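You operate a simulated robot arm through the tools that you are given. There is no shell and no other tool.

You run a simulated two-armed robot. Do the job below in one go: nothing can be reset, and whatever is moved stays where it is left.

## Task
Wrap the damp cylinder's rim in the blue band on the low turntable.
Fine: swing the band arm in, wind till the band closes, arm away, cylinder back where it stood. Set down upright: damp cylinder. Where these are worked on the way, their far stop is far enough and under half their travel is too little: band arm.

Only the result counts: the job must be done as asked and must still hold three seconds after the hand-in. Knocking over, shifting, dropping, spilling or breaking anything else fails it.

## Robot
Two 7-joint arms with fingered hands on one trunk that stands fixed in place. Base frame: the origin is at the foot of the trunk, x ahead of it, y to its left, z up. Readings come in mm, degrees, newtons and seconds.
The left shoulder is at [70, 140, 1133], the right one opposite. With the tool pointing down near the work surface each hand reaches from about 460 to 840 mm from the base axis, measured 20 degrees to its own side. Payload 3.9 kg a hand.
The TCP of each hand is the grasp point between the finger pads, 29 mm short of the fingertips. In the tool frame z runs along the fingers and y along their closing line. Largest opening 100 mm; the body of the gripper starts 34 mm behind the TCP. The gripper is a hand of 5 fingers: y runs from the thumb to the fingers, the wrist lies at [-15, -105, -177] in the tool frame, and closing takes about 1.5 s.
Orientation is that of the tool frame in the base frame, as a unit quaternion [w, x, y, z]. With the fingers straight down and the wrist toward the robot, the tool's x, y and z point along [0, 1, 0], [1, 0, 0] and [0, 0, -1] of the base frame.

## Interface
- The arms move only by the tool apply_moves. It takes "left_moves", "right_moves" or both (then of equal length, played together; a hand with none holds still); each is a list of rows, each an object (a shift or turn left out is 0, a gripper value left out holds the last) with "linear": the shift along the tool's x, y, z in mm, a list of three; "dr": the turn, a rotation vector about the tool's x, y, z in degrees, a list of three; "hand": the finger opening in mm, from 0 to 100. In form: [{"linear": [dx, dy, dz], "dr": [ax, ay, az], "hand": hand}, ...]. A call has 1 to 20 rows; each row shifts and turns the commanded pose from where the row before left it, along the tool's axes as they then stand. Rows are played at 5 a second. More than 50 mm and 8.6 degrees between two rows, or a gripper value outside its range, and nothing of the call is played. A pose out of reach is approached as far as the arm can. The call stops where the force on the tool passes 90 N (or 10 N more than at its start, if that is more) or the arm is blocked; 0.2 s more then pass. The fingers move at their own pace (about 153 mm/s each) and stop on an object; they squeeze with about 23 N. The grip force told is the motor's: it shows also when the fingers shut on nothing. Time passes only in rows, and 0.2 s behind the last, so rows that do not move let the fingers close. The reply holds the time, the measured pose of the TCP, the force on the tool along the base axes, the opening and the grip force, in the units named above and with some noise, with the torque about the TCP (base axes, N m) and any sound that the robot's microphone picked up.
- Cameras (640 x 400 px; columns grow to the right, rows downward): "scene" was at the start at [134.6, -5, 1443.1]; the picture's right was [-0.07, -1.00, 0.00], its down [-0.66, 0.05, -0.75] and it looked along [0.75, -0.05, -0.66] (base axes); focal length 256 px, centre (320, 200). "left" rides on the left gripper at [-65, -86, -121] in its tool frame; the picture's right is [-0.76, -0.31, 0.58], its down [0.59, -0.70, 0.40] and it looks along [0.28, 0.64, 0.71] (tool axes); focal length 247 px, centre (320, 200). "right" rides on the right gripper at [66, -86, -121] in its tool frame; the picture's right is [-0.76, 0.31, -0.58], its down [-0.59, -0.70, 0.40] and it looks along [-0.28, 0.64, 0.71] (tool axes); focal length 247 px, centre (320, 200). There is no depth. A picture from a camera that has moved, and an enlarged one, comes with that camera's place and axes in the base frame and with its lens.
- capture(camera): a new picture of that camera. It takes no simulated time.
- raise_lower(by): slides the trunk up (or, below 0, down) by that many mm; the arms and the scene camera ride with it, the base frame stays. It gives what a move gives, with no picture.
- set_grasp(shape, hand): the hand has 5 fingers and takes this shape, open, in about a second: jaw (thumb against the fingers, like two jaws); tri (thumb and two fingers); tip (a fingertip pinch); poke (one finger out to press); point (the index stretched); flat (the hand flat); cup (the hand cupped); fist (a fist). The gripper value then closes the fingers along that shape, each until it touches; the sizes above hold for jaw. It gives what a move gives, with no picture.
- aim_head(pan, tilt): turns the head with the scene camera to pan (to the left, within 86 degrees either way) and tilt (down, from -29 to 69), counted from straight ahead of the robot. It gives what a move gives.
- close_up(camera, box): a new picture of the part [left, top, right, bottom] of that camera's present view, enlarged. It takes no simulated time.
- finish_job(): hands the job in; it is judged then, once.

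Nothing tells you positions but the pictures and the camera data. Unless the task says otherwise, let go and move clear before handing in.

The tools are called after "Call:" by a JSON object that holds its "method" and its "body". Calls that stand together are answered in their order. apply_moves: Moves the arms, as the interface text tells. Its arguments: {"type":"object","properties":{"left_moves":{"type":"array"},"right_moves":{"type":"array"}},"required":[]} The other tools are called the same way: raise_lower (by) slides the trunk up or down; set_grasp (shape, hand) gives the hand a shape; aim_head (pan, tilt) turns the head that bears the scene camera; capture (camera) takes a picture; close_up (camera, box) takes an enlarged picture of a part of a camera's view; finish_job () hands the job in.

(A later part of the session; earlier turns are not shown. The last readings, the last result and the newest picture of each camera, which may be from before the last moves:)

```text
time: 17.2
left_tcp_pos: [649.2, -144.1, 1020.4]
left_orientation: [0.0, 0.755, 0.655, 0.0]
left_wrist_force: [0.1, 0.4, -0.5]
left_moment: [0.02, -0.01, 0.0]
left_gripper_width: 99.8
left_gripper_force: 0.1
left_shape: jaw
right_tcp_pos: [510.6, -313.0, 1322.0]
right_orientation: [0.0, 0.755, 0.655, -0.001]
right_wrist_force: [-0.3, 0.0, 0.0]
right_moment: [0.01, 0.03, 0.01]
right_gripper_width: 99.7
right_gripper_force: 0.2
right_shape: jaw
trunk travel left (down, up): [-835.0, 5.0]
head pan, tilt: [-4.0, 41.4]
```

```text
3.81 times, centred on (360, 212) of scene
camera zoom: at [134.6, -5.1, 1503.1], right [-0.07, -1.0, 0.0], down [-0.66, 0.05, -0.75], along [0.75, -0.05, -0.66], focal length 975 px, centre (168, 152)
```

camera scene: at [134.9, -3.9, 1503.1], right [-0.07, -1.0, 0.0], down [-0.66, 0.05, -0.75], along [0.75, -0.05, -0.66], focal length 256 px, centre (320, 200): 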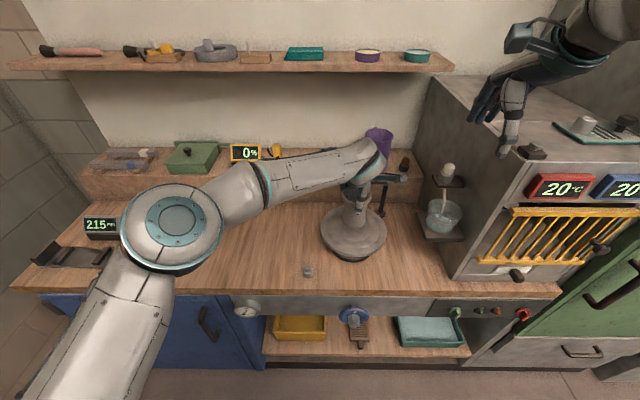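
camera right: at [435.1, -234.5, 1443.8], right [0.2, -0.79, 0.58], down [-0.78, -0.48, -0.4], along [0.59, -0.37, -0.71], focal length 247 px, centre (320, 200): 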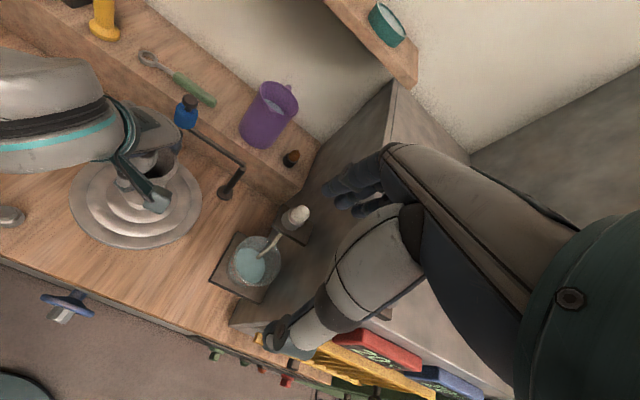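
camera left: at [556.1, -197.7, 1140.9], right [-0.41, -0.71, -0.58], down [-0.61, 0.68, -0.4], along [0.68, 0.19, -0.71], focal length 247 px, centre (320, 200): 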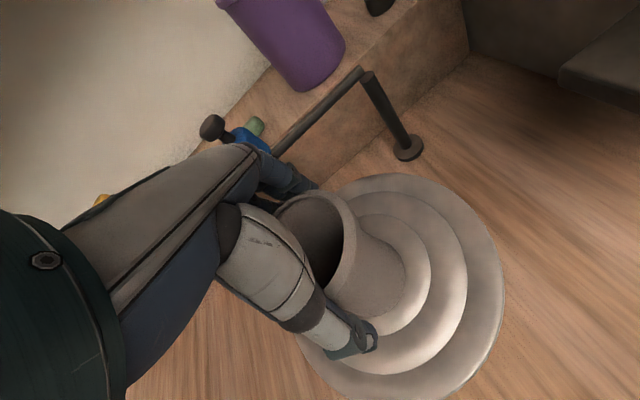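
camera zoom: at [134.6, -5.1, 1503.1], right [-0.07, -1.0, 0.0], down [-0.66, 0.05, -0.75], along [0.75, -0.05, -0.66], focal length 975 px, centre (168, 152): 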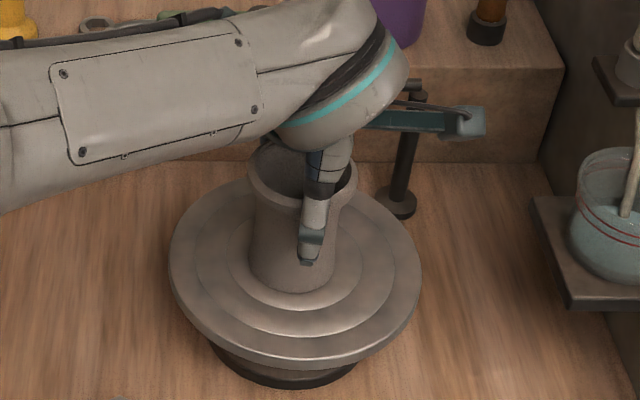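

The cylinder stands centred on the turntable. I'll withdraw the left hand straight up and back to the left.

Call:
{"method": "apply_moves", "body": {"left_moves": [{"linear": [0, -3, 0]}, {"linear": [0, 0, -15]}, {"linear": [0, 0, -20]}, {"linear": [0, 0, -30]}, {"linear": [0, 0, -30]}, {"linear": [0, 0, 0]}]}}

Call:
{"method": "capture", "body": {"camera": "left"}}

Call:
{"method": "close_up", "body": {"camera": "scene", "box": [300, 160, 420, 265]}}

```text
time: 18.6
left_tcp_pos: [646.4, -145.1, 1116.4]
left_orientation: [0.0, 0.756, 0.654, 0.0]
left_wrist_force: [0.8, -0.1, -0.2]
left_moment: [0.01, -0.04, 0.02]
left_gripper_width: 99.9
left_gripper_force: 0.1
left_shape: jaw
right_tcp_pos: [510.9, -313.5, 1321.4]
right_orientation: [-0.001, 0.755, 0.656, -0.001]
right_wrist_force: [1.0, -0.2, 0.3]
right_moment: [-0.01, 0.0, 0.01]
right_gripper_width: 99.9
right_gripper_force: 0.1
right_shape: jaw
trunk travel left (down, up): [-835.0, 5.0]
head pan, tilt: [-4.0, 41.4]
```

```text
taken
camera left: at [553.6, -197.7, 1237.4], right [-0.41, -0.71, -0.58], down [-0.61, 0.68, -0.4], along [0.68, 0.19, -0.71], focal length 247 px, centre (320, 200)
```

left: 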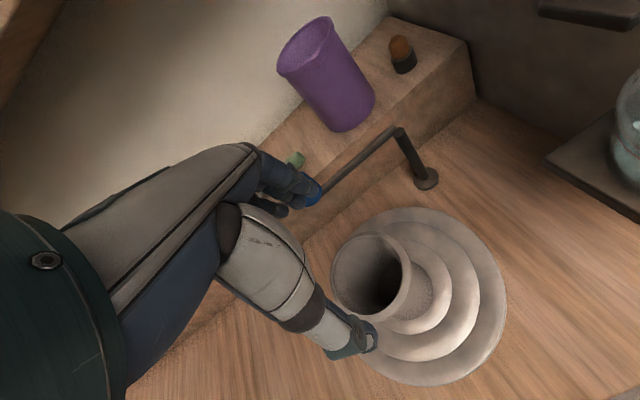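

```text
3.81 times, centred on (360, 212) of scene
camera zoom: at [135.0, -5.1, 1503.0], right [-0.07, -1.0, 0.0], down [-0.66, 0.05, -0.75], along [0.75, -0.05, -0.66], focal length 975 px, centre (168, 152)
```

zoom: 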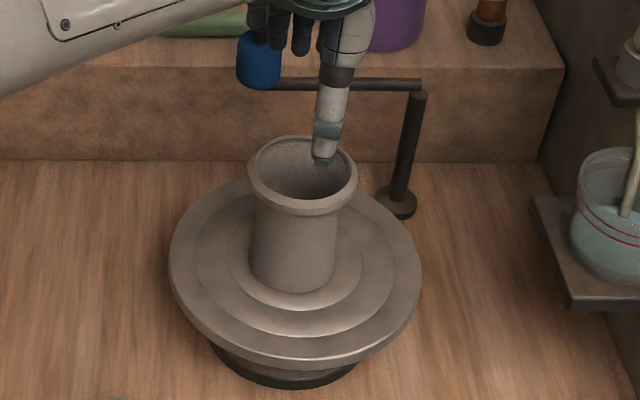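

The cylinder is standing upright on the disc. The left hand now retreats to the left to clear the view for the band-arm work.

Call:
{"method": "apply_moves", "body": {"left_moves": [{"linear": [42, -15, 0]}, {"linear": [42, -15, 0]}, {"linear": [42, -15, 0]}, {"linear": [42, -15, 0]}, {"linear": [42, -15, 0]}, {"linear": [42, -15, 0]}, {"linear": [0, 0, 0]}]}}

Call:
{"method": "capture", "body": {"camera": "scene"}}

Call:
{"method": "close_up", "body": {"camera": "scene", "box": [300, 150, 420, 255]}}

Call:
{"method": "close_up", "body": {"camera": "right", "box": [40, 60, 280, 210]}}

```text
time: 20.2
left_tcp_pos: [592.1, 116.1, 1114.3]
left_orientation: [0.0, 0.756, 0.655, 0.001]
left_wrist_force: [0.4, 0.1, 0.0]
left_moment: [0.01, 0.01, -0.05]
left_gripper_width: 100.1
left_gripper_force: 0.1
left_shape: jaw
right_tcp_pos: [510.7, -313.5, 1321.9]
right_orientation: [0.0, 0.756, 0.655, 0.0]
right_wrist_force: [0.2, 0.0, 0.2]
right_moment: [-0.01, 0.0, 0.01]
right_gripper_width: 99.8
right_gripper_force: 0.0
right_shape: jaw
trunk travel left (down, up): [-835.0, 5.0]
head pan, tilt: [-4.0, 41.4]
```

```text
taken
camera scene: at [135.1, -6.0, 1503.0], right [-0.07, -1.0, 0.0], down [-0.66, 0.05, -0.75], along [0.75, -0.05, -0.66], focal length 256 px, centre (320, 200)
```

scene: 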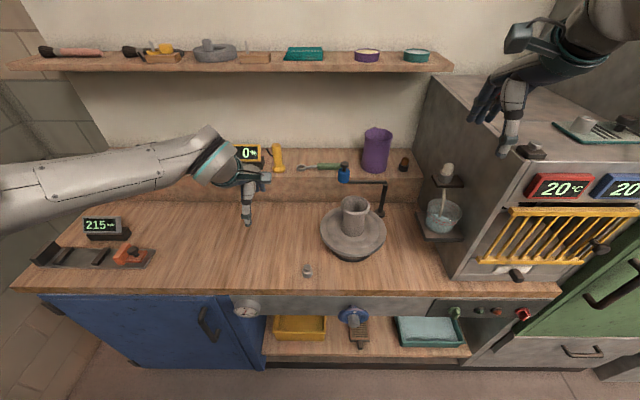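

```text
3.81 times, centred on (360, 202) of scene
camera zoom: at [135.1, -6.0, 1503.0], right [-0.07, -1.0, 0.0], down [-0.66, 0.05, -0.75], along [0.75, -0.05, -0.66], focal length 975 px, centre (168, 190)
```

zoom: 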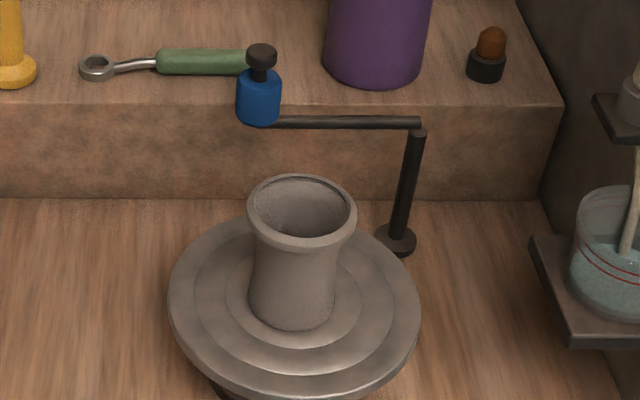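

```text
2.67 times, centred on (160, 135) of right
camera zoom: at [435.3, -236.6, 1443.3], right [0.2, -0.79, 0.58], down [-0.78, -0.48, -0.4], along [0.59, -0.37, -0.71], focal length 659 px, centre (747, 373)
```

zoom: 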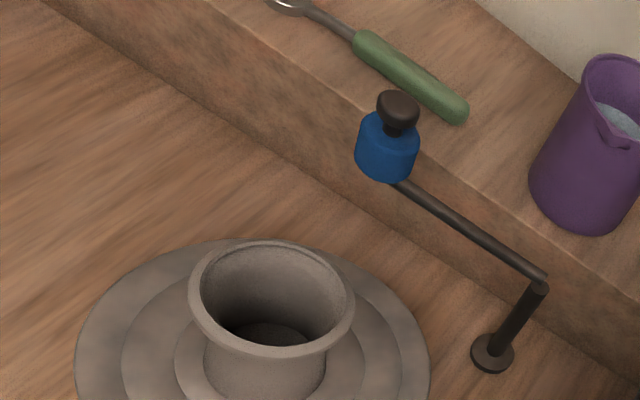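

The cylinder's axis is at about (643, -138) and the rim top near z 1031. The bottle knob is at about (787, -126, 1066), with the pivot post at about (781, -266). I'll bring the right hand forward toward the knob, keeping high.

Call:
{"method": "apply_moves", "body": {"right_moves": [{"linear": [33, 10.3, 28]}, {"linear": [33, 10.3, 28]}, {"linear": [33, 10.3, 28]}, {"linear": [33, 10.3, 28]}, {"linear": [33, 10.3, 28]}, {"linear": [33, 10.3, 28]}, {"linear": [0, 0, 0]}]}}

Call:
{"method": "capture", "body": {"camera": "right"}}

Call:
{"method": "capture", "body": {"camera": "scene"}}

```text
time: 21.8
left_tcp_pos: [591.8, 115.3, 1114.8]
left_orientation: [-0.001, 0.755, 0.655, 0.001]
left_wrist_force: [-0.2, 0.1, 0.6]
left_moment: [0.01, 0.0, 0.01]
left_gripper_width: 99.9
left_gripper_force: 0.1
left_shape: jaw
right_tcp_pos: [597.4, -124.4, 1154.5]
right_orientation: [-0.001, 0.756, 0.655, 0.001]
right_wrist_force: [-0.3, -0.1, 0.0]
right_moment: [0.01, 0.0, -0.01]
right_gripper_width: 99.6
right_gripper_force: 0.0
right_shape: jaw
trunk travel left (down, up): [-835.0, 5.0]
head pan, tilt: [-4.0, 41.4]
```

```text
taken
camera right: at [522.6, -47.3, 1275.5], right [0.2, -0.79, 0.58], down [-0.78, -0.48, -0.4], along [0.6, -0.37, -0.71], focal length 247 px, centre (320, 200)
```

right: 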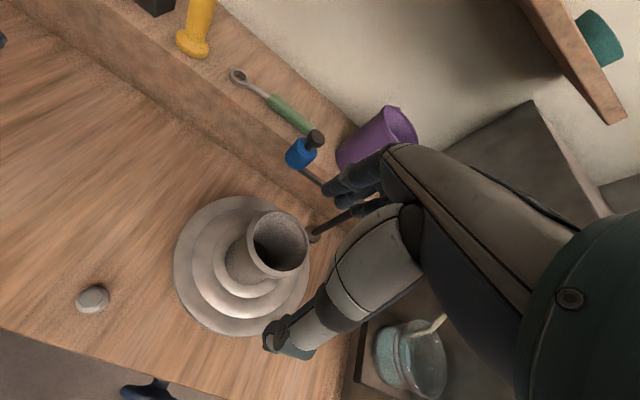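

```text
taken
camera scene: at [133.9, -6.4, 1503.2], right [-0.07, -1.0, 0.0], down [-0.66, 0.05, -0.75], along [0.75, -0.05, -0.66], focal length 256 px, centre (320, 200)
```

scene: 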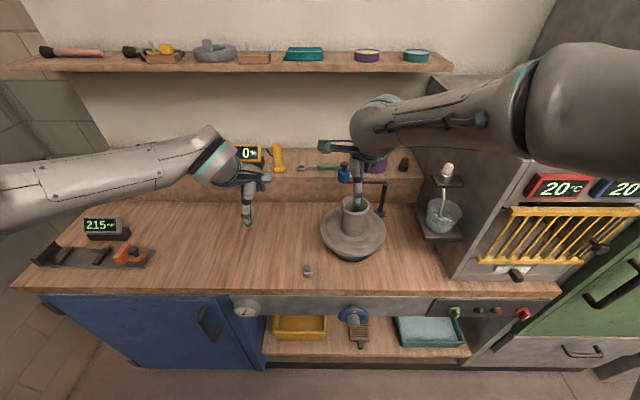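

Call:
{"method": "apply_moves", "body": {"right_moves": [{"linear": [5, 37.4, 6], "hand": 60}, {"linear": [5, 37.4, 6]}, {"linear": [5, 37.4, 6]}, {"linear": [5, 37.4, 6]}, {"linear": [0, 0, 0]}]}}

Call:
{"method": "capture", "body": {"camera": "right"}}

Call:
{"method": "close_up", "body": {"camera": "scene", "box": [300, 130, 440, 235]}}

```text
time: 23.0
left_tcp_pos: [591.6, 114.8, 1116.5]
left_orientation: [0.001, 0.755, 0.656, 0.0]
left_wrist_force: [-1.1, -0.5, 0.3]
left_moment: [-0.03, 0.01, 0.02]
left_gripper_width: 99.9
left_gripper_force: 0.0
left_shape: jaw
right_tcp_pos: [748.5, -124.5, 1129.3]
right_orientation: [0.001, 0.755, 0.655, 0.0]
right_wrist_force: [-1.0, 0.4, -1.3]
right_moment: [0.02, 0.01, -0.01]
right_gripper_width: 60.3
right_gripper_force: 0.1
right_shape: jaw
trunk travel left (down, up): [-835.0, 5.0]
head pan, tilt: [-4.0, 41.4]
```

```text
taken
camera right: at [673.3, -48.4, 1251.1], right [0.2, -0.79, 0.58], down [-0.78, -0.48, -0.4], along [0.6, -0.37, -0.71], focal length 247 px, centre (320, 200)
```

right: 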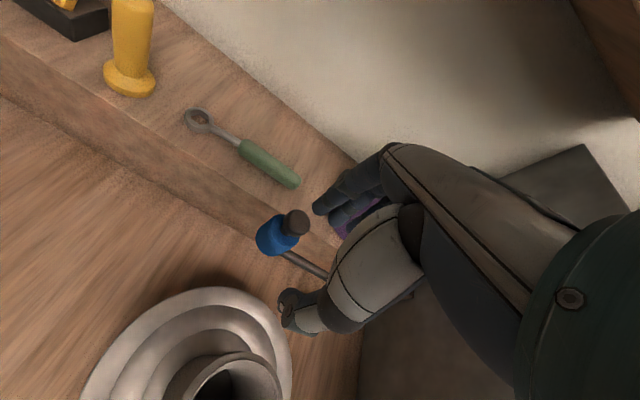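

```text
3.81 times, centred on (370, 182) of scene
camera zoom: at [132.8, -5.2, 1503.3], right [-0.07, -1.0, 0.0], down [-0.66, 0.05, -0.75], along [0.75, -0.05, -0.66], focal length 975 px, centre (130, 267)
```

zoom: 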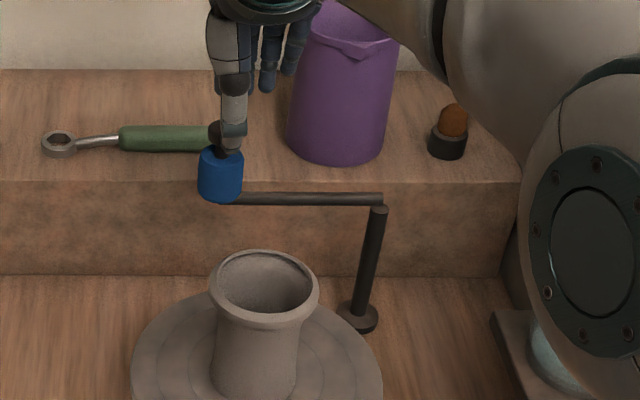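

Call:
{"method": "apply_moves", "body": {"right_moves": [{"linear": [2.5, 20, 0]}, {"linear": [2.5, 20, 0]}, {"linear": [0, 0, 10]}, {"linear": [0, 0, 0]}]}}

Call:
{"method": "capture", "body": {"camera": "right"}}

Call:
{"method": "close_up", "body": {"camera": "scene", "box": [300, 130, 440, 235]}}

```text
time: 24.0
left_tcp_pos: [592.5, 115.6, 1114.5]
left_orientation: [0.0, 0.756, 0.655, 0.0]
left_wrist_force: [0.3, -0.9, -0.6]
left_moment: [0.02, -0.02, -0.01]
left_gripper_width: 99.7
left_gripper_force: 0.1
left_shape: jaw
right_tcp_pos: [789.0, -128.7, 1119.5]
right_orientation: [0.0, 0.755, 0.655, 0.0]
right_wrist_force: [-0.5, 0.5, 0.8]
right_moment: [0.02, 0.0, 0.02]
right_gripper_width: 60.5
right_gripper_force: 0.1
right_shape: jaw
right hand out of reach, approached as far as the arm can: row 2
trunk travel left (down, up): [-835.0, 5.0]
head pan, tilt: [-4.0, 41.4]
```

```text
taken
camera right: at [712.7, -51.6, 1239.5], right [0.2, -0.79, 0.58], down [-0.78, -0.48, -0.4], along [0.59, -0.37, -0.71], focal length 247 px, centre (320, 200)
```

right: 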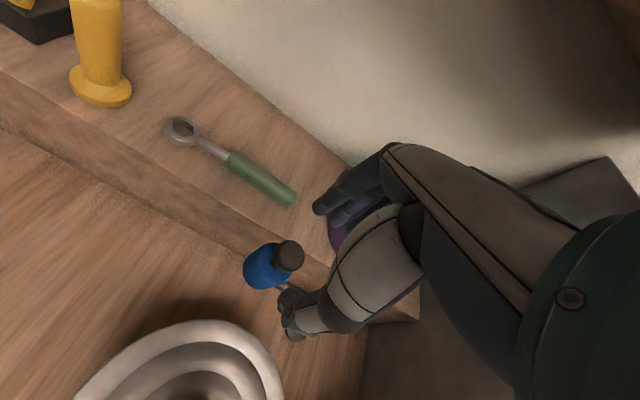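

```text
3.81 times, centred on (370, 182) of scene
camera zoom: at [135.1, -5.1, 1503.0], right [-0.07, -1.0, 0.0], down [-0.66, 0.05, -0.75], along [0.75, -0.05, -0.66], focal length 975 px, centre (130, 267)
```

zoom: 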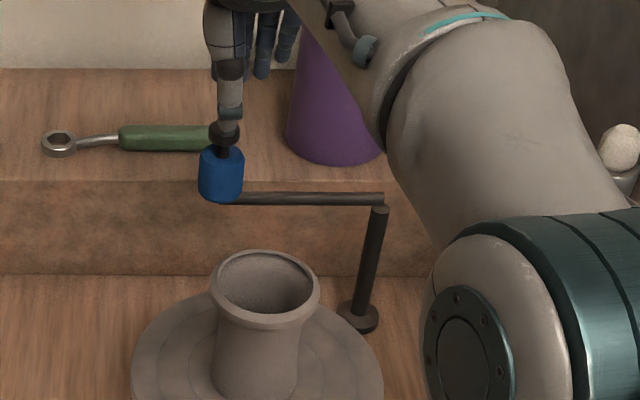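

Call:
{"method": "apply_moves", "body": {"right_moves": [{"linear": [2, 1, 9]}, {"linear": [0, 1, 9]}, {"linear": [0, 0, 9]}, {"linear": [0, 0, 9]}, {"linear": [0, 0, 0]}]}}

Call:
{"method": "capture", "body": {"camera": "right"}}

Call:
{"method": "close_up", "body": {"camera": "scene", "box": [300, 130, 440, 235]}}

```text
time: 25.2
left_tcp_pos: [592.0, 115.7, 1115.1]
left_orientation: [0.0, 0.755, 0.655, 0.001]
left_wrist_force: [0.1, -0.1, 0.0]
left_moment: [-0.01, 0.01, 0.02]
left_gripper_width: 100.2
left_gripper_force: 0.1
left_shape: jaw
right_tcp_pos: [789.6, -128.2, 1083.6]
right_orientation: [0.0, 0.756, 0.655, 0.0]
right_wrist_force: [-0.4, -0.4, 0.0]
right_moment: [0.03, 0.0, 0.02]
right_gripper_width: 60.1
right_gripper_force: 0.0
right_shape: jaw
trunk travel left (down, up): [-835.0, 5.0]
head pan, tilt: [-4.0, 41.4]
```

```text
taken
camera right: at [714.7, -51.1, 1205.5], right [0.2, -0.79, 0.58], down [-0.78, -0.48, -0.4], along [0.59, -0.37, -0.71], focal length 247 px, centre (320, 200)
```

right: 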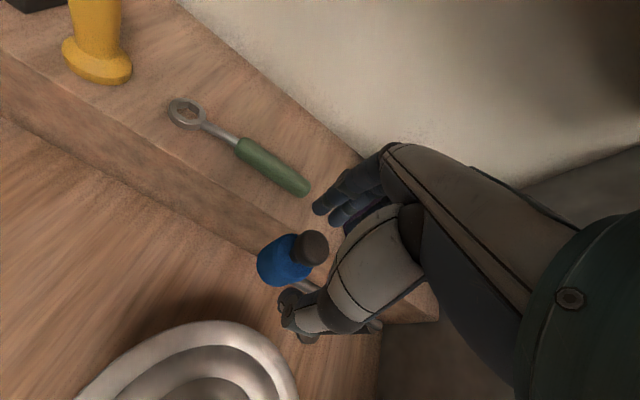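

```text
3.81 times, centred on (370, 182) of scene
camera zoom: at [134.6, -5.1, 1503.1], right [-0.07, -1.0, 0.0], down [-0.66, 0.05, -0.75], along [0.75, -0.05, -0.66], focal length 975 px, centre (130, 267)
```

zoom: 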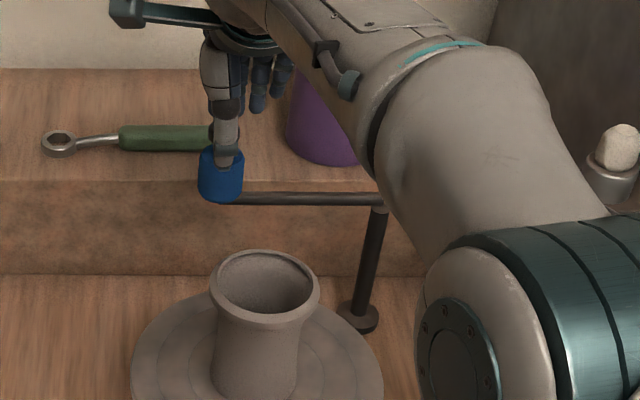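

The knob is caged between thumb and fingers: knob at about (791, -125), TCP at (789, -128). I'll start swinging the arm in gently, letting the far fingers pull the knob along its arc.

Call:
{"method": "apply_moves", "body": {"right_moves": [{"linear": [-1.6, -10, 0]}, {"linear": [-1.6, -10, 0]}, {"linear": [-1.6, -10, 0]}, {"linear": [-1.6, -10, 0]}, {"linear": [0, 0, 0]}]}}

Call:
{"method": "capture", "body": {"camera": "right"}}

Call:
{"method": "close_up", "body": {"camera": "scene", "box": [300, 130, 440, 235]}}

```text
time: 26.4
left_tcp_pos: [592.2, 115.7, 1113.4]
left_orientation: [-0.001, 0.755, 0.655, 0.001]
left_wrist_force: [0.4, 0.2, 0.1]
left_moment: [0.0, -0.03, 0.01]
left_gripper_width: 99.6
left_gripper_force: 0.0
left_shape: jaw
right_tcp_pos: [749.8, -127.9, 1082.7]
right_orientation: [0.0, 0.756, 0.655, 0.0]
right_wrist_force: [-0.1, 0.8, 0.4]
right_moment: [-0.01, 0.0, -0.05]
right_gripper_width: 60.0
right_gripper_force: 0.0
right_shape: jaw
trunk travel left (down, up): [-835.0, 5.0]
head pan, tilt: [-4.0, 41.4]
```

```text
taken
camera right: at [673.8, -51.1, 1203.9], right [0.2, -0.79, 0.58], down [-0.78, -0.48, -0.4], along [0.59, -0.37, -0.71], focal length 247 px, centre (320, 200)
```

right: 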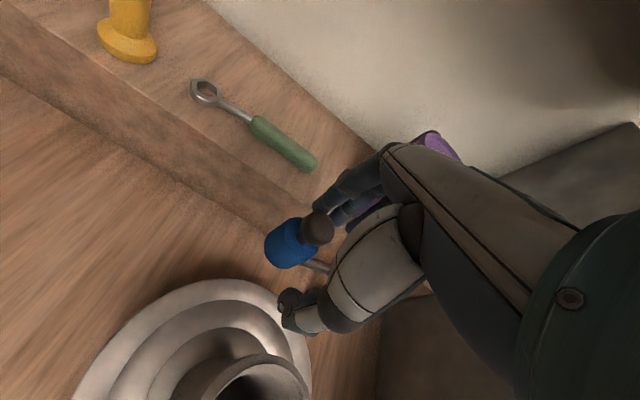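

```text
3.81 times, centred on (370, 182) of scene
camera zoom: at [135.1, -5.2, 1503.0], right [-0.07, -1.0, 0.0], down [-0.66, 0.05, -0.75], along [0.75, -0.05, -0.66], focal length 975 px, centre (130, 267)
```

zoom: 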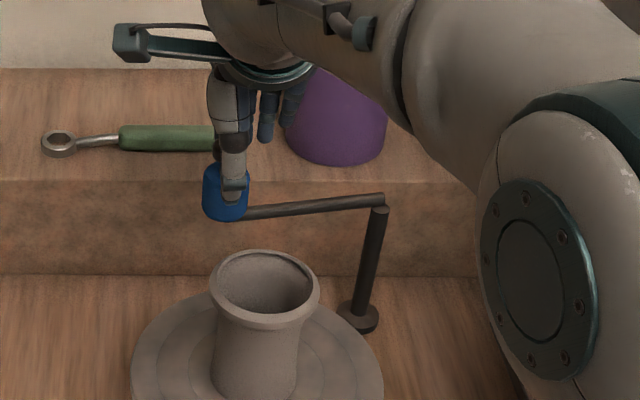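

Call:
{"method": "apply_moves", "body": {"right_moves": [{"linear": [-2.7, -7.7, 0]}, {"linear": [-2.7, -7.7, 0]}, {"linear": [-2.7, -7.7, 0]}, {"linear": [-3.8, -7.2, 0]}, {"linear": [-3.8, -7.2, 0]}, {"linear": [0, 0, 0]}]}}

Call:
{"method": "capture", "body": {"camera": "right"}}

Call:
{"method": "close_up", "body": {"camera": "scene", "box": [300, 130, 440, 235]}}

```text
time: 27.8
left_tcp_pos: [591.8, 115.7, 1113.2]
left_orientation: [0.0, 0.756, 0.655, 0.0]
left_wrist_force: [0.2, -0.4, 0.1]
left_moment: [-0.02, -0.03, -0.01]
left_gripper_width: 99.6
left_gripper_force: 0.1
left_shape: jaw
right_tcp_pos: [709.6, -137.6, 1082.9]
right_orientation: [0.0, 0.755, 0.655, 0.001]
right_wrist_force: [0.2, -0.1, -0.2]
right_moment: [-0.01, 0.02, -0.01]
right_gripper_width: 60.0
right_gripper_force: 0.1
right_shape: jaw
trunk travel left (down, up): [-835.0, 5.0]
head pan, tilt: [-4.0, 41.4]
```

```text
taken
camera right: at [634.8, -61.3, 1204.6], right [0.2, -0.79, 0.58], down [-0.78, -0.48, -0.4], along [0.59, -0.37, -0.71], focal length 247 px, centre (320, 200)
```

right: 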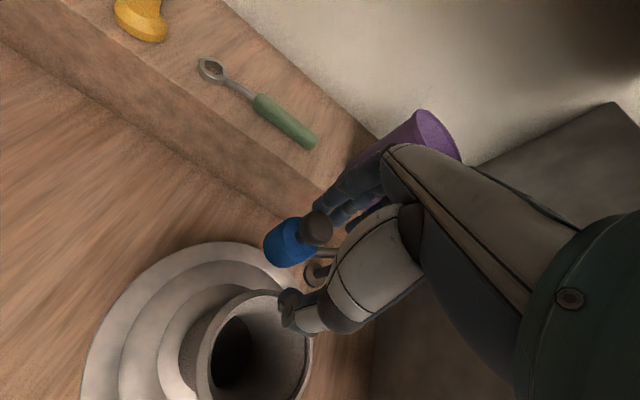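

```text
3.81 times, centred on (370, 182) of scene
camera zoom: at [134.8, -5.0, 1503.1], right [-0.07, -1.0, 0.0], down [-0.66, 0.05, -0.75], along [0.75, -0.05, -0.66], focal length 975 px, centre (130, 267)
```

zoom: 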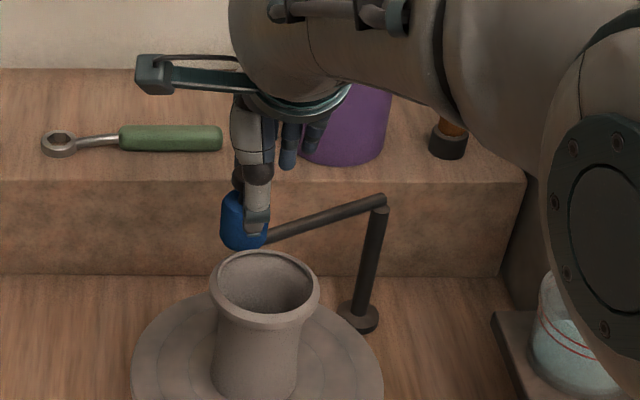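

Call:
{"method": "apply_moves", "body": {"right_moves": [{"linear": [-2.7, -4.1, 0]}, {"linear": [-2.7, -4.1, 0]}, {"linear": [-2.9, -3.9, 0]}, {"linear": [0, 0, 0]}]}}

Call:
{"method": "capture", "body": {"camera": "right"}}

Call:
{"method": "close_up", "body": {"camera": "right", "box": [200, 190, 344, 280]}}

Call:
{"method": "close_up", "body": {"camera": "scene", "box": [320, 160, 400, 220]}}

```text
time: 28.8
left_tcp_pos: [591.2, 117.1, 1113.7]
left_orientation: [0.0, 0.756, 0.655, 0.0]
left_wrist_force: [0.4, -0.4, 0.4]
left_moment: [-0.02, 0.04, 0.03]
left_gripper_width: 99.6
left_gripper_force: 0.1
left_shape: jaw
right_tcp_pos: [696.1, -145.0, 1082.7]
right_orientation: [-0.001, 0.755, 0.655, 0.0]
right_wrist_force: [0.9, -0.6, 0.0]
right_moment: [0.04, 0.01, 0.0]
right_gripper_width: 60.3
right_gripper_force: 0.0
right_shape: jaw
trunk travel left (down, up): [-835.0, 5.0]
head pan, tilt: [-4.0, 41.4]
```

```text
taken
camera right: at [621.5, -68.8, 1204.7], right [0.2, -0.79, 0.58], down [-0.78, -0.48, -0.4], along [0.59, -0.37, -0.71], focal length 247 px, centre (320, 200)
```

right: 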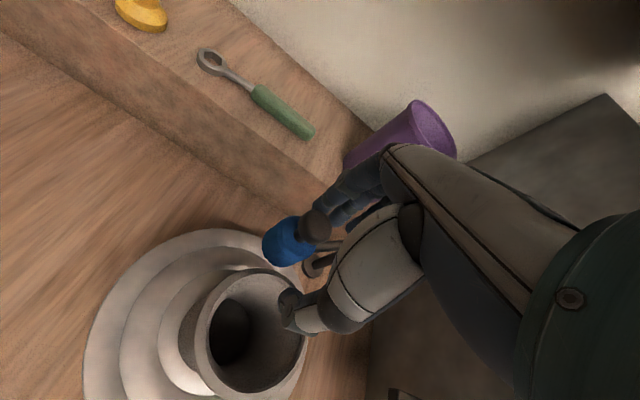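

```text
4.44 times, centred on (272, 235) of right
camera zoom: at [621.5, -68.8, 1204.7], right [0.2, -0.79, 0.58], down [-0.78, -0.48, -0.4], along [0.59, -0.37, -0.71], focal length 1098 px, centre (533, 44)
```

zoom: 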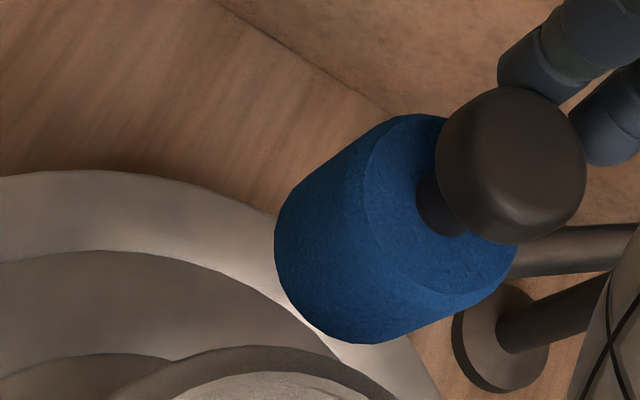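

```text
6.67 times, centred on (360, 190) of scene
camera zoom: at [134.7, -5.0, 1503.1], right [-0.07, -1.0, 0.0], down [-0.66, 0.05, -0.75], along [0.75, -0.05, -0.66], focal length 1706 px, centre (53, 267)
```

zoom: 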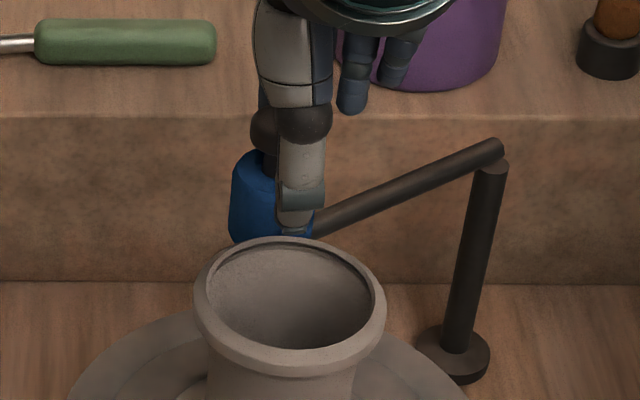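

Call:
{"method": "apply_moves", "body": {"right_moves": [{"linear": [-1.9, -2.4, 0]}, {"linear": [-1.9, -2.4, 0]}, {"linear": [0, 0, 0]}]}}

Call:
{"method": "close_up", "body": {"camera": "right", "box": [200, 190, 344, 280]}}

Call:
{"method": "close_up", "body": {"camera": "scene", "box": [320, 160, 400, 220]}}

```text
time: 29.6
left_tcp_pos: [591.8, 117.3, 1114.2]
left_orientation: [-0.001, 0.755, 0.655, 0.0]
left_wrist_force: [-0.1, 0.3, -0.7]
left_moment: [0.03, 0.0, 0.01]
left_gripper_width: 99.7
left_gripper_force: 0.1
left_shape: jaw
right_tcp_pos: [691.6, -147.7, 1083.0]
right_orientation: [-0.001, 0.755, 0.655, 0.0]
right_wrist_force: [0.5, 0.0, 0.2]
right_moment: [0.01, -0.01, -0.01]
right_gripper_width: 60.4
right_gripper_force: 0.0
right_shape: jaw
trunk travel left (down, up): [-835.0, 5.0]
head pan, tilt: [-4.0, 41.4]
```

```text
4.44 times, centred on (272, 235) of right
camera zoom: at [616.4, -71.0, 1204.8], right [0.2, -0.79, 0.58], down [-0.78, -0.48, -0.4], along [0.6, -0.37, -0.71], focal length 1098 px, centre (533, 44)
```

zoom: 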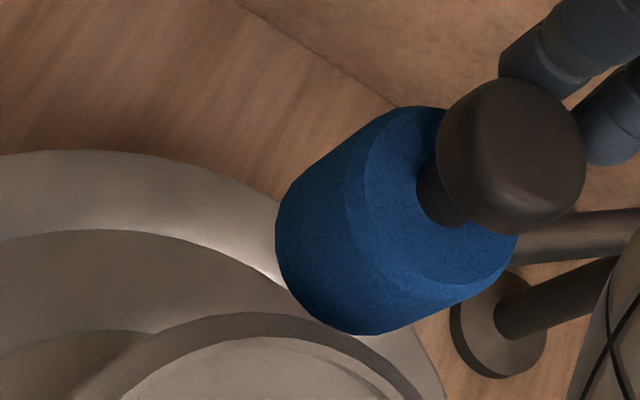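

```text
6.67 times, centred on (360, 190) of scene
camera zoom: at [134.9, -5.0, 1503.1], right [-0.07, -1.0, 0.0], down [-0.66, 0.05, -0.75], along [0.75, -0.05, -0.66], focal length 1706 px, centre (53, 267)
```

zoom: 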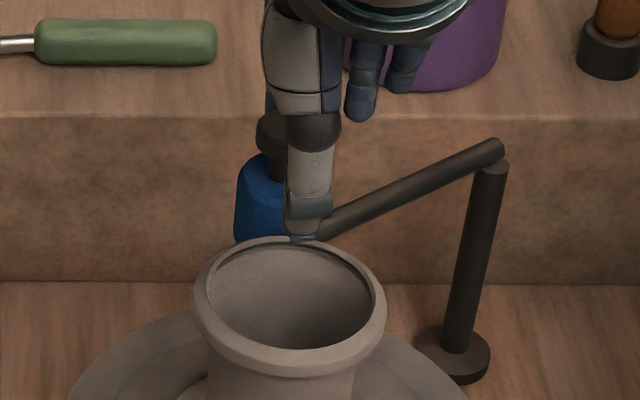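

Call:
{"method": "apply_moves", "body": {"right_moves": [{"linear": [-1.6, -1.9, 0]}, {"linear": [0, 0, 0]}]}}

Call:
{"method": "apply_moves", "body": {"right_moves": [{"linear": [-1.6, -1.9, 0]}, {"linear": [0, 0, 0]}]}}

Call:
{"method": "close_up", "body": {"camera": "right", "box": [200, 190, 344, 280]}}

Call:
{"method": "close_up", "body": {"camera": "scene", "box": [320, 160, 400, 220]}}

```text
time: 30.2
left_tcp_pos: [592.6, 115.9, 1113.2]
left_orientation: [-0.001, 0.755, 0.655, 0.0]
left_wrist_force: [-0.8, -0.2, 0.4]
left_moment: [-0.05, 0.03, 0.04]
left_gripper_width: 99.7
left_gripper_force: 0.1
left_shape: jaw
right_tcp_pos: [691.4, -149.1, 1083.5]
right_orientation: [0.0, 0.756, 0.655, 0.0]
right_wrist_force: [1.7, 1.0, 1.0]
right_moment: [0.04, -0.02, 0.02]
right_gripper_width: 60.3
right_gripper_force: 0.0
right_shape: jaw
trunk travel left (down, up): [-835.0, 5.0]
head pan, tilt: [-4.0, 41.4]
```

```text
time: 30.8
left_tcp_pos: [592.4, 116.7, 1114.0]
left_orientation: [0.0, 0.755, 0.656, 0.0]
left_wrist_force: [-0.2, -0.3, -0.6]
left_moment: [0.03, 0.0, -0.01]
left_gripper_width: 99.7
left_gripper_force: 0.0
left_shape: jaw
right_tcp_pos: [688.3, -151.0, 1082.8]
right_orientation: [0.0, 0.756, 0.654, 0.0]
right_wrist_force: [3.0, 1.6, 0.3]
right_moment: [0.0, -0.07, 0.04]
right_gripper_width: 60.4
right_gripper_force: 0.0
right_shape: jaw
trunk travel left (down, up): [-835.0, 5.0]
head pan, tilt: [-4.0, 41.4]
```

```text
4.44 times, centred on (272, 235) of right
camera zoom: at [612.5, -74.2, 1204.9], right [0.2, -0.79, 0.58], down [-0.78, -0.48, -0.4], along [0.59, -0.37, -0.71], focal length 1098 px, centre (533, 44)
```

zoom: 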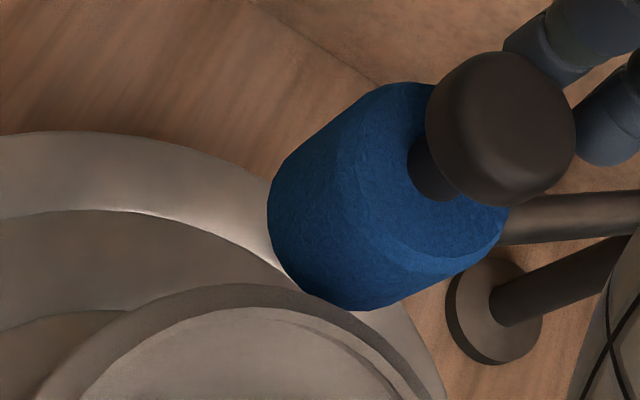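

```text
6.67 times, centred on (360, 190) of scene
camera zoom: at [135.3, -4.8, 1503.0], right [-0.07, -1.0, 0.0], down [-0.66, 0.05, -0.75], along [0.75, -0.05, -0.66], focal length 1706 px, centre (53, 267)
```

zoom: 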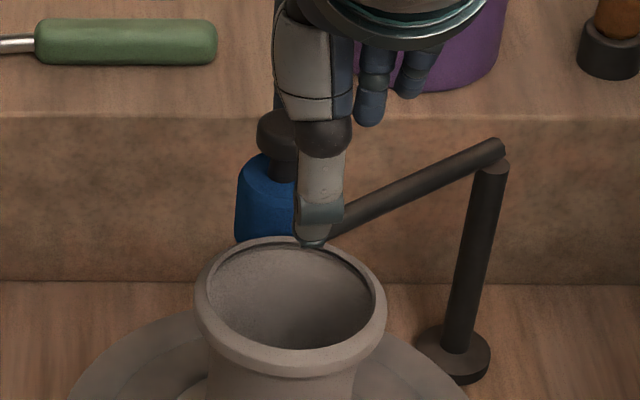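

The arm has met its far stop after about 34° of swing. The hand force rises to about 3 N, the knob is steady at (710, -144), the cylinder is unmoved, and the bottle is just off the rim. I'll relax the hand and lift it clear of the knob.

Call:
{"method": "apply_moves", "body": {"right_moves": [{"linear": [1.6, 3, 0]}, {"linear": [1.6, 5, 0]}, {"linear": [0, 0, -20]}, {"linear": [0, 0, -30]}, {"linear": [0, 0, -30]}, {"linear": [0, 0, 0]}]}}

Call:
{"method": "close_up", "body": {"camera": "scene", "box": [300, 150, 420, 255]}}

Call:
{"method": "capture", "body": {"camera": "right"}}

```text
time: 32.2
left_tcp_pos: [592.4, 115.4, 1113.7]
left_orientation: [0.001, 0.755, 0.656, 0.0]
left_wrist_force: [-0.4, -0.2, 0.3]
left_moment: [0.01, 0.02, 0.0]
left_gripper_width: 99.8
left_gripper_force: 0.0
left_shape: jaw
right_tcp_pos: [696.3, -147.0, 1163.6]
right_orientation: [-0.001, 0.755, 0.656, 0.0]
right_wrist_force: [0.7, 0.3, 0.9]
right_moment: [-0.04, 0.0, 0.03]
right_gripper_width: 60.5
right_gripper_force: 0.0
right_shape: jaw
trunk travel left (down, up): [-835.0, 5.0]
head pan, tilt: [-4.0, 41.4]
```

```text
3.81 times, centred on (360, 202) of scene
camera zoom: at [134.8, -5.2, 1503.1], right [-0.07, -1.0, 0.0], down [-0.66, 0.05, -0.75], along [0.75, -0.05, -0.66], focal length 975 px, centre (168, 190)
```

zoom: 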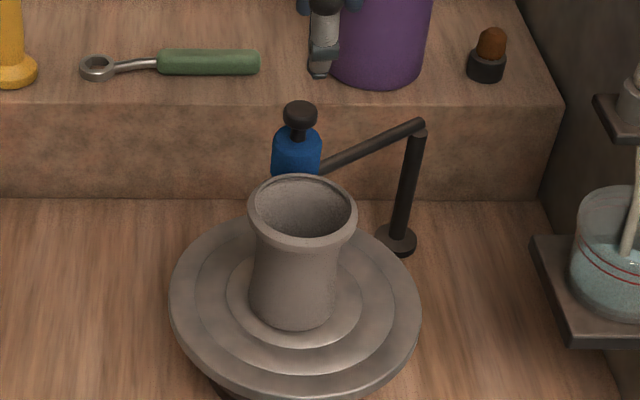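

```text
taken
camera right: at [620.8, -70.5, 1285.5], right [0.2, -0.79, 0.58], down [-0.78, -0.48, -0.4], along [0.59, -0.37, -0.71], focal length 247 px, centre (320, 200)
```

right: 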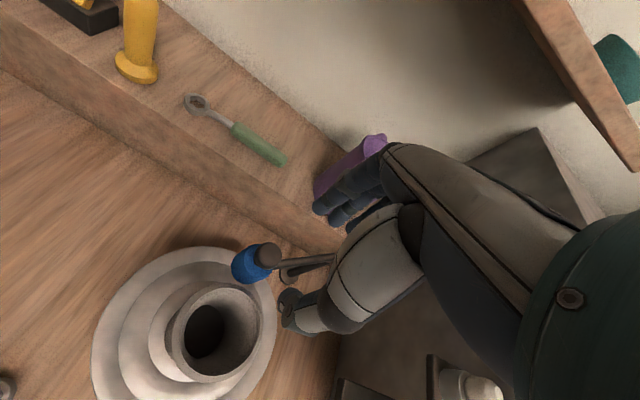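

The arm stays in on its own, with the bottle right behind the rim. The right hand goes back to its starting place, where its camera also sees the turntable.

Call:
{"method": "apply_moves", "body": {"right_moves": [{"linear": [-27.1, -22.8, -22.6], "hand": 100}, {"linear": [-27.1, -22.8, -22.6]}, {"linear": [-27.1, -22.8, -22.6]}, {"linear": [-27.1, -22.8, -22.6]}, {"linear": [-27.1, -22.8, -22.6]}, {"linear": [-27.1, -22.8, -22.6]}, {"linear": [-27.1, -22.8, -22.6]}, {"linear": [0, 0, 0]}]}}

Call:
{"method": "close_up", "body": {"camera": "right", "box": [40, 80, 280, 255]}}

Call:
{"method": "close_up", "body": {"camera": "scene", "box": [320, 170, 400, 230]}}

```text
time: 34.0
left_tcp_pos: [593.2, 117.9, 1113.2]
left_orientation: [0.001, 0.755, 0.655, -0.001]
left_wrist_force: [-0.1, 0.3, 0.2]
left_moment: [-0.02, -0.01, -0.01]
left_gripper_width: 99.8
left_gripper_force: 0.0
left_shape: jaw
right_tcp_pos: [514.6, -317.3, 1320.0]
right_orientation: [-0.005, 0.754, 0.656, 0.005]
right_wrist_force: [0.2, -0.2, -0.8]
right_moment: [0.01, 0.03, -0.01]
right_gripper_width: 100.0
right_gripper_force: 0.0
right_shape: jaw
right hand out of reach, approached as far as the arm can: row 7
trunk travel left (down, up): [-835.0, 5.0]
head pan, tilt: [-4.0, 41.4]
```

```text
2.29 times, centred on (160, 168) of right
camera zoom: at [438.2, -241.5, 1443.5], right [0.2, -0.8, 0.57], down [-0.78, -0.48, -0.41], along [0.6, -0.36, -0.72], focal length 564 px, centre (686, 274)
```

zoom: 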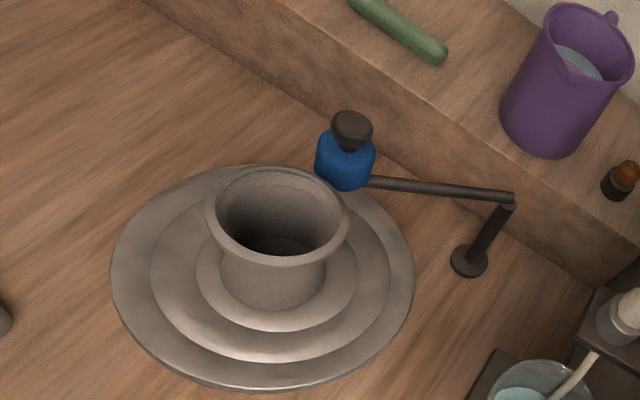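

```text
6.67 times, centred on (360, 200) of scene
camera zoom: at [135.9, -3.2, 1503.0], right [-0.07, -1.0, 0.0], down [-0.66, 0.05, -0.75], along [0.75, -0.05, -0.66], focal length 1706 px, centre (53, 200)
```

zoom: 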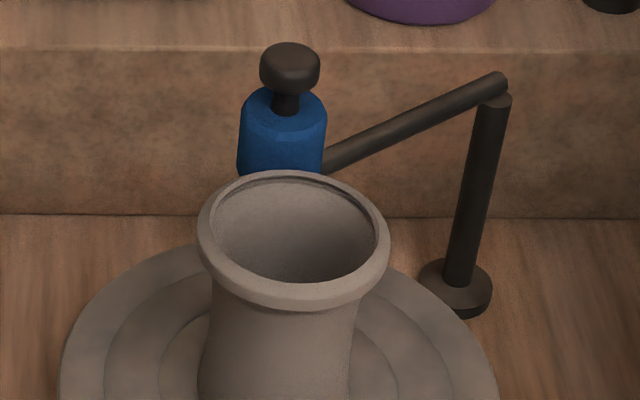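

Now to wind. I'll close the left fingers into a blunt tip and bring them beside the cylinder, above the left part of the disc, to drag the disc round by its surface.

Call:
{"method": "apply_moves", "body": {"left_moves": [{"linear": [-32.5, 15.4, 16.8], "hand": 0}, {"linear": [-32.5, 15.4, 16.8]}, {"linear": [-32.5, 15.4, 16.8]}, {"linear": [-32.5, 15.4, 16.8]}, {"linear": [-32.5, 15.4, 16.8]}, {"linear": [0, 0, 0]}, {"linear": [0, 0, 0]}]}}

Call:
{"method": "capture", "body": {"camera": "left"}}

Call:
{"method": "capture", "body": {"camera": "right"}}

Call:
{"method": "close_up", "body": {"camera": "scene", "box": [290, 150, 410, 255]}}

```text
time: 35.6
left_tcp_pos: [647.6, -52.6, 1032.6]
left_orientation: [0.0, 0.756, 0.654, -0.001]
left_wrist_force: [-0.8, -0.5, 0.0]
left_moment: [0.0, 0.0, -0.02]
left_gripper_width: 0.1
left_gripper_force: 23.0
left_shape: jaw
right_tcp_pos: [514.6, -318.7, 1319.9]
right_orientation: [-0.008, 0.756, 0.654, 0.005]
right_wrist_force: [-0.3, 0.1, -0.3]
right_moment: [0.01, 0.02, 0.01]
right_gripper_width: 99.9
right_gripper_force: 0.0
right_shape: jaw
trunk travel left (down, up): [-835.0, 5.0]
head pan, tilt: [-4.0, 41.4]
```

```text
taken
camera left: at [553.9, -105.8, 1152.8], right [-0.41, -0.71, -0.58], down [-0.61, 0.68, -0.4], along [0.68, 0.19, -0.71], focal length 247 px, centre (320, 200)
```

left: 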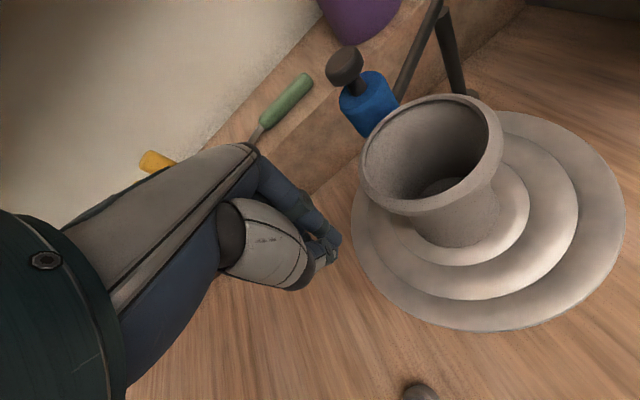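

```text
taken
camera right: at [438.2, -243.9, 1442.0], right [0.2, -0.8, 0.56], down [-0.78, -0.47, -0.4], along [0.59, -0.36, -0.72], focal length 247 px, centre (320, 200)
```

right: 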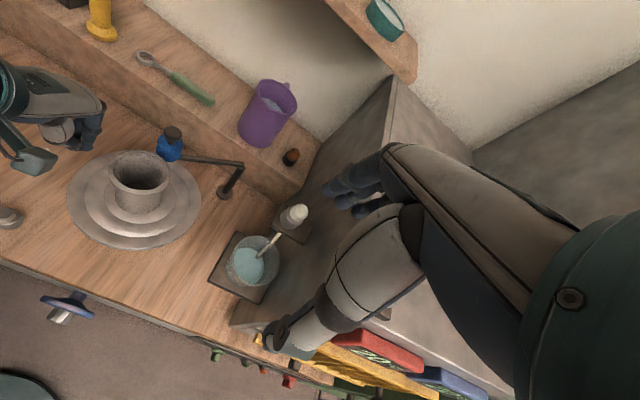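

```text
3.81 times, centred on (350, 202) of scene
camera zoom: at [134.7, -5.1, 1503.1], right [-0.07, -1.0, 0.0], down [-0.66, 0.05, -0.75], along [0.75, -0.05, -0.66], focal length 975 px, centre (206, 190)
```

zoom: 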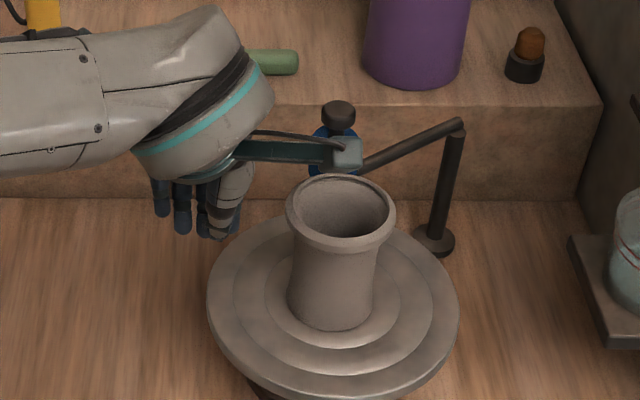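

Call:
{"method": "set_grasp", "body": {"shape": "poke", "hand": "left"}}

Call:
{"method": "capture", "body": {"camera": "left"}}

Call:
{"method": "close_up", "body": {"camera": "scene", "box": [290, 150, 410, 255]}}

Call:
{"method": "close_up", "body": {"camera": "right", "box": [0, 40, 240, 190]}}

```text
time: 36.5
left_tcp_pos: [646.7, -51.9, 1031.4]
left_orientation: [-0.001, 0.755, 0.655, 0.0]
left_wrist_force: [-0.2, -0.2, 1.0]
left_moment: [-0.01, -0.01, -0.01]
left_gripper_width: 0.0
left_gripper_force: 0.1
left_shape: poke
right_tcp_pos: [512.1, -318.5, 1319.7]
right_orientation: [-0.006, 0.757, 0.654, 0.005]
right_wrist_force: [0.0, 0.3, -0.2]
right_moment: [-0.03, 0.0, -0.01]
right_gripper_width: 99.9
right_gripper_force: 0.0
right_shape: jaw
trunk travel left (down, up): [-835.0, 5.0]
head pan, tilt: [-4.0, 41.4]
```

```text
taken
camera left: at [553.8, -105.4, 1153.1], right [-0.41, -0.71, -0.58], down [-0.61, 0.68, -0.4], along [0.68, 0.19, -0.71], focal length 247 px, centre (320, 200)
```

left: 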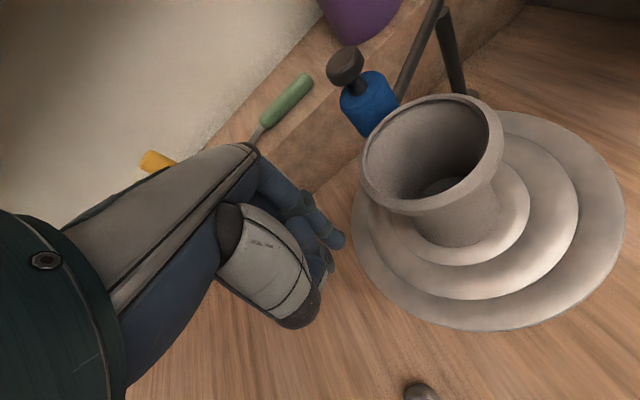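

```text
3.81 times, centred on (350, 202) of scene
camera zoom: at [134.5, -4.9, 1503.1], right [-0.07, -1.0, 0.0], down [-0.66, 0.05, -0.75], along [0.75, -0.05, -0.66], focal length 975 px, centre (206, 190)
```

zoom: 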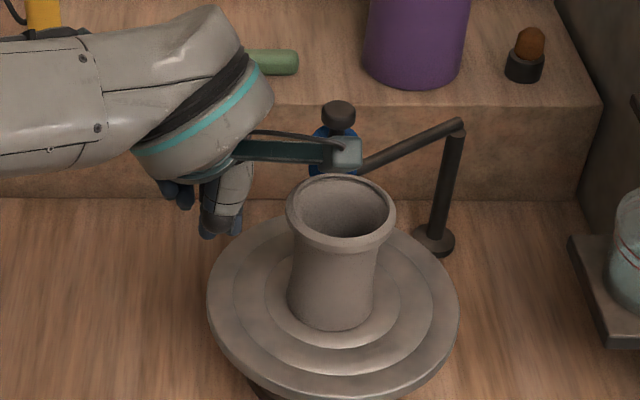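

```text
2.67 times, centred on (120, 115) of right
camera zoom: at [437.7, -243.3, 1442.5], right [0.2, -0.8, 0.56], down [-0.78, -0.48, -0.41], along [0.59, -0.36, -0.72], focal length 659 px, centre (853, 427)
```

zoom: 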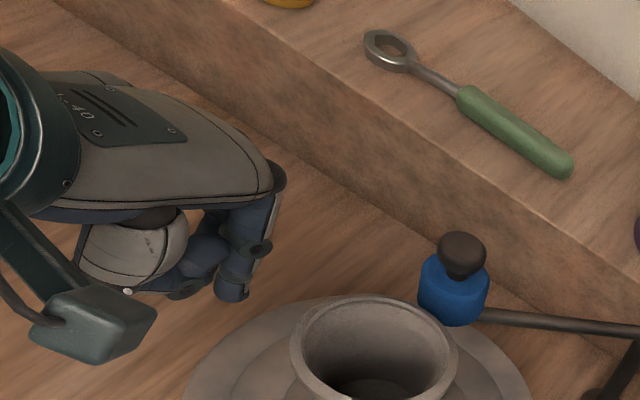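

In the poke shape the index tip sits about 30 mm below the TCP, slightly forward. I'll move to the far-left of the disc's outer ring and come down near its surface.

Call:
{"method": "apply_moves", "body": {"left_moves": [{"linear": [-9, 31, 0]}, {"linear": [-9, 31, 0]}, {"linear": [0, 0, 18]}, {"linear": [0, 0, 18]}, {"linear": [0, 0, 18]}, {"linear": [0, 0, 0]}]}}

Call:
{"method": "capture", "body": {"camera": "left"}}

Call:
{"method": "close_up", "body": {"camera": "right", "box": [20, 60, 260, 210]}}

Call:
{"method": "close_up", "body": {"camera": "scene", "box": [290, 150, 410, 255]}}

```text
time: 37.9
left_tcp_pos: [706.3, -78.6, 978.9]
left_orientation: [0.0, 0.756, 0.655, 0.0]
left_wrist_force: [-0.1, -1.0, -0.1]
left_moment: [0.02, 0.02, 0.05]
left_gripper_width: 0.1
left_gripper_force: 0.0
left_shape: poke
right_tcp_pos: [512.6, -318.5, 1319.7]
right_orientation: [-0.006, 0.757, 0.654, 0.005]
right_wrist_force: [0.3, -0.4, 0.6]
right_moment: [0.01, -0.01, 0.02]
right_gripper_width: 99.7
right_gripper_force: 0.2
right_shape: jaw
trunk travel left (down, up): [-835.0, 5.0]
head pan, tilt: [-4.0, 41.4]
```

```text
taken
camera left: at [612.1, -132.0, 1098.4], right [-0.41, -0.71, -0.58], down [-0.61, 0.68, -0.4], along [0.68, 0.19, -0.71], focal length 247 px, centre (320, 200)
```

left: 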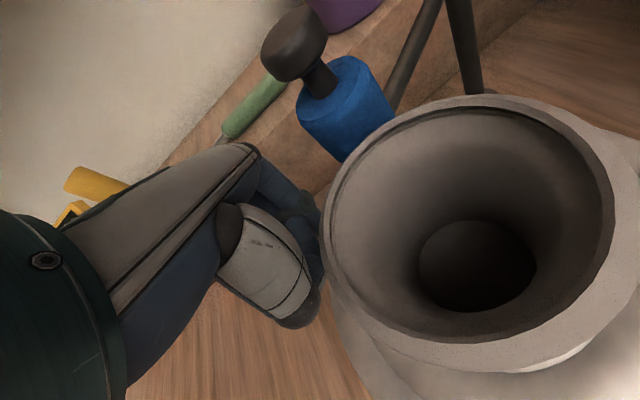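

```text
2.67 times, centred on (140, 135) of right
camera zoom: at [437.4, -243.1, 1442.7], right [0.2, -0.8, 0.56], down [-0.78, -0.48, -0.41], along [0.59, -0.36, -0.72], focal length 659 px, centre (800, 373)
```

zoom: 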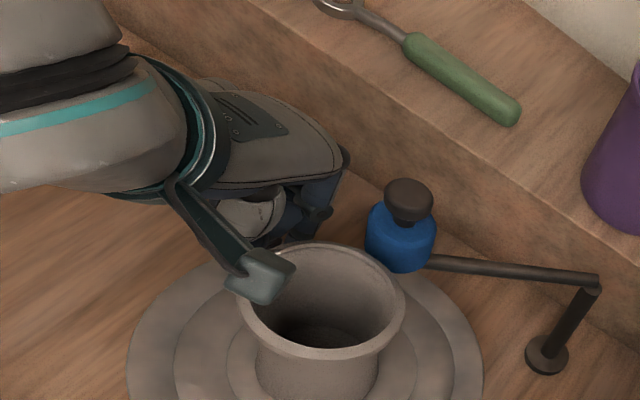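

```text
3.81 times, centred on (350, 202) of scene
camera zoom: at [134.1, -4.7, 1503.1], right [-0.07, -1.0, 0.0], down [-0.66, 0.05, -0.75], along [0.75, -0.05, -0.66], focal length 975 px, centre (206, 190)
```

zoom: 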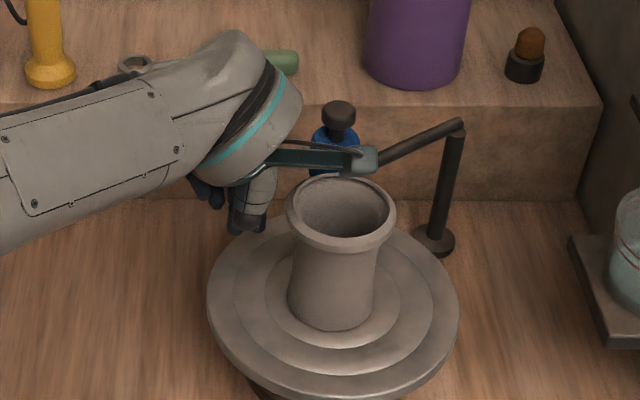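

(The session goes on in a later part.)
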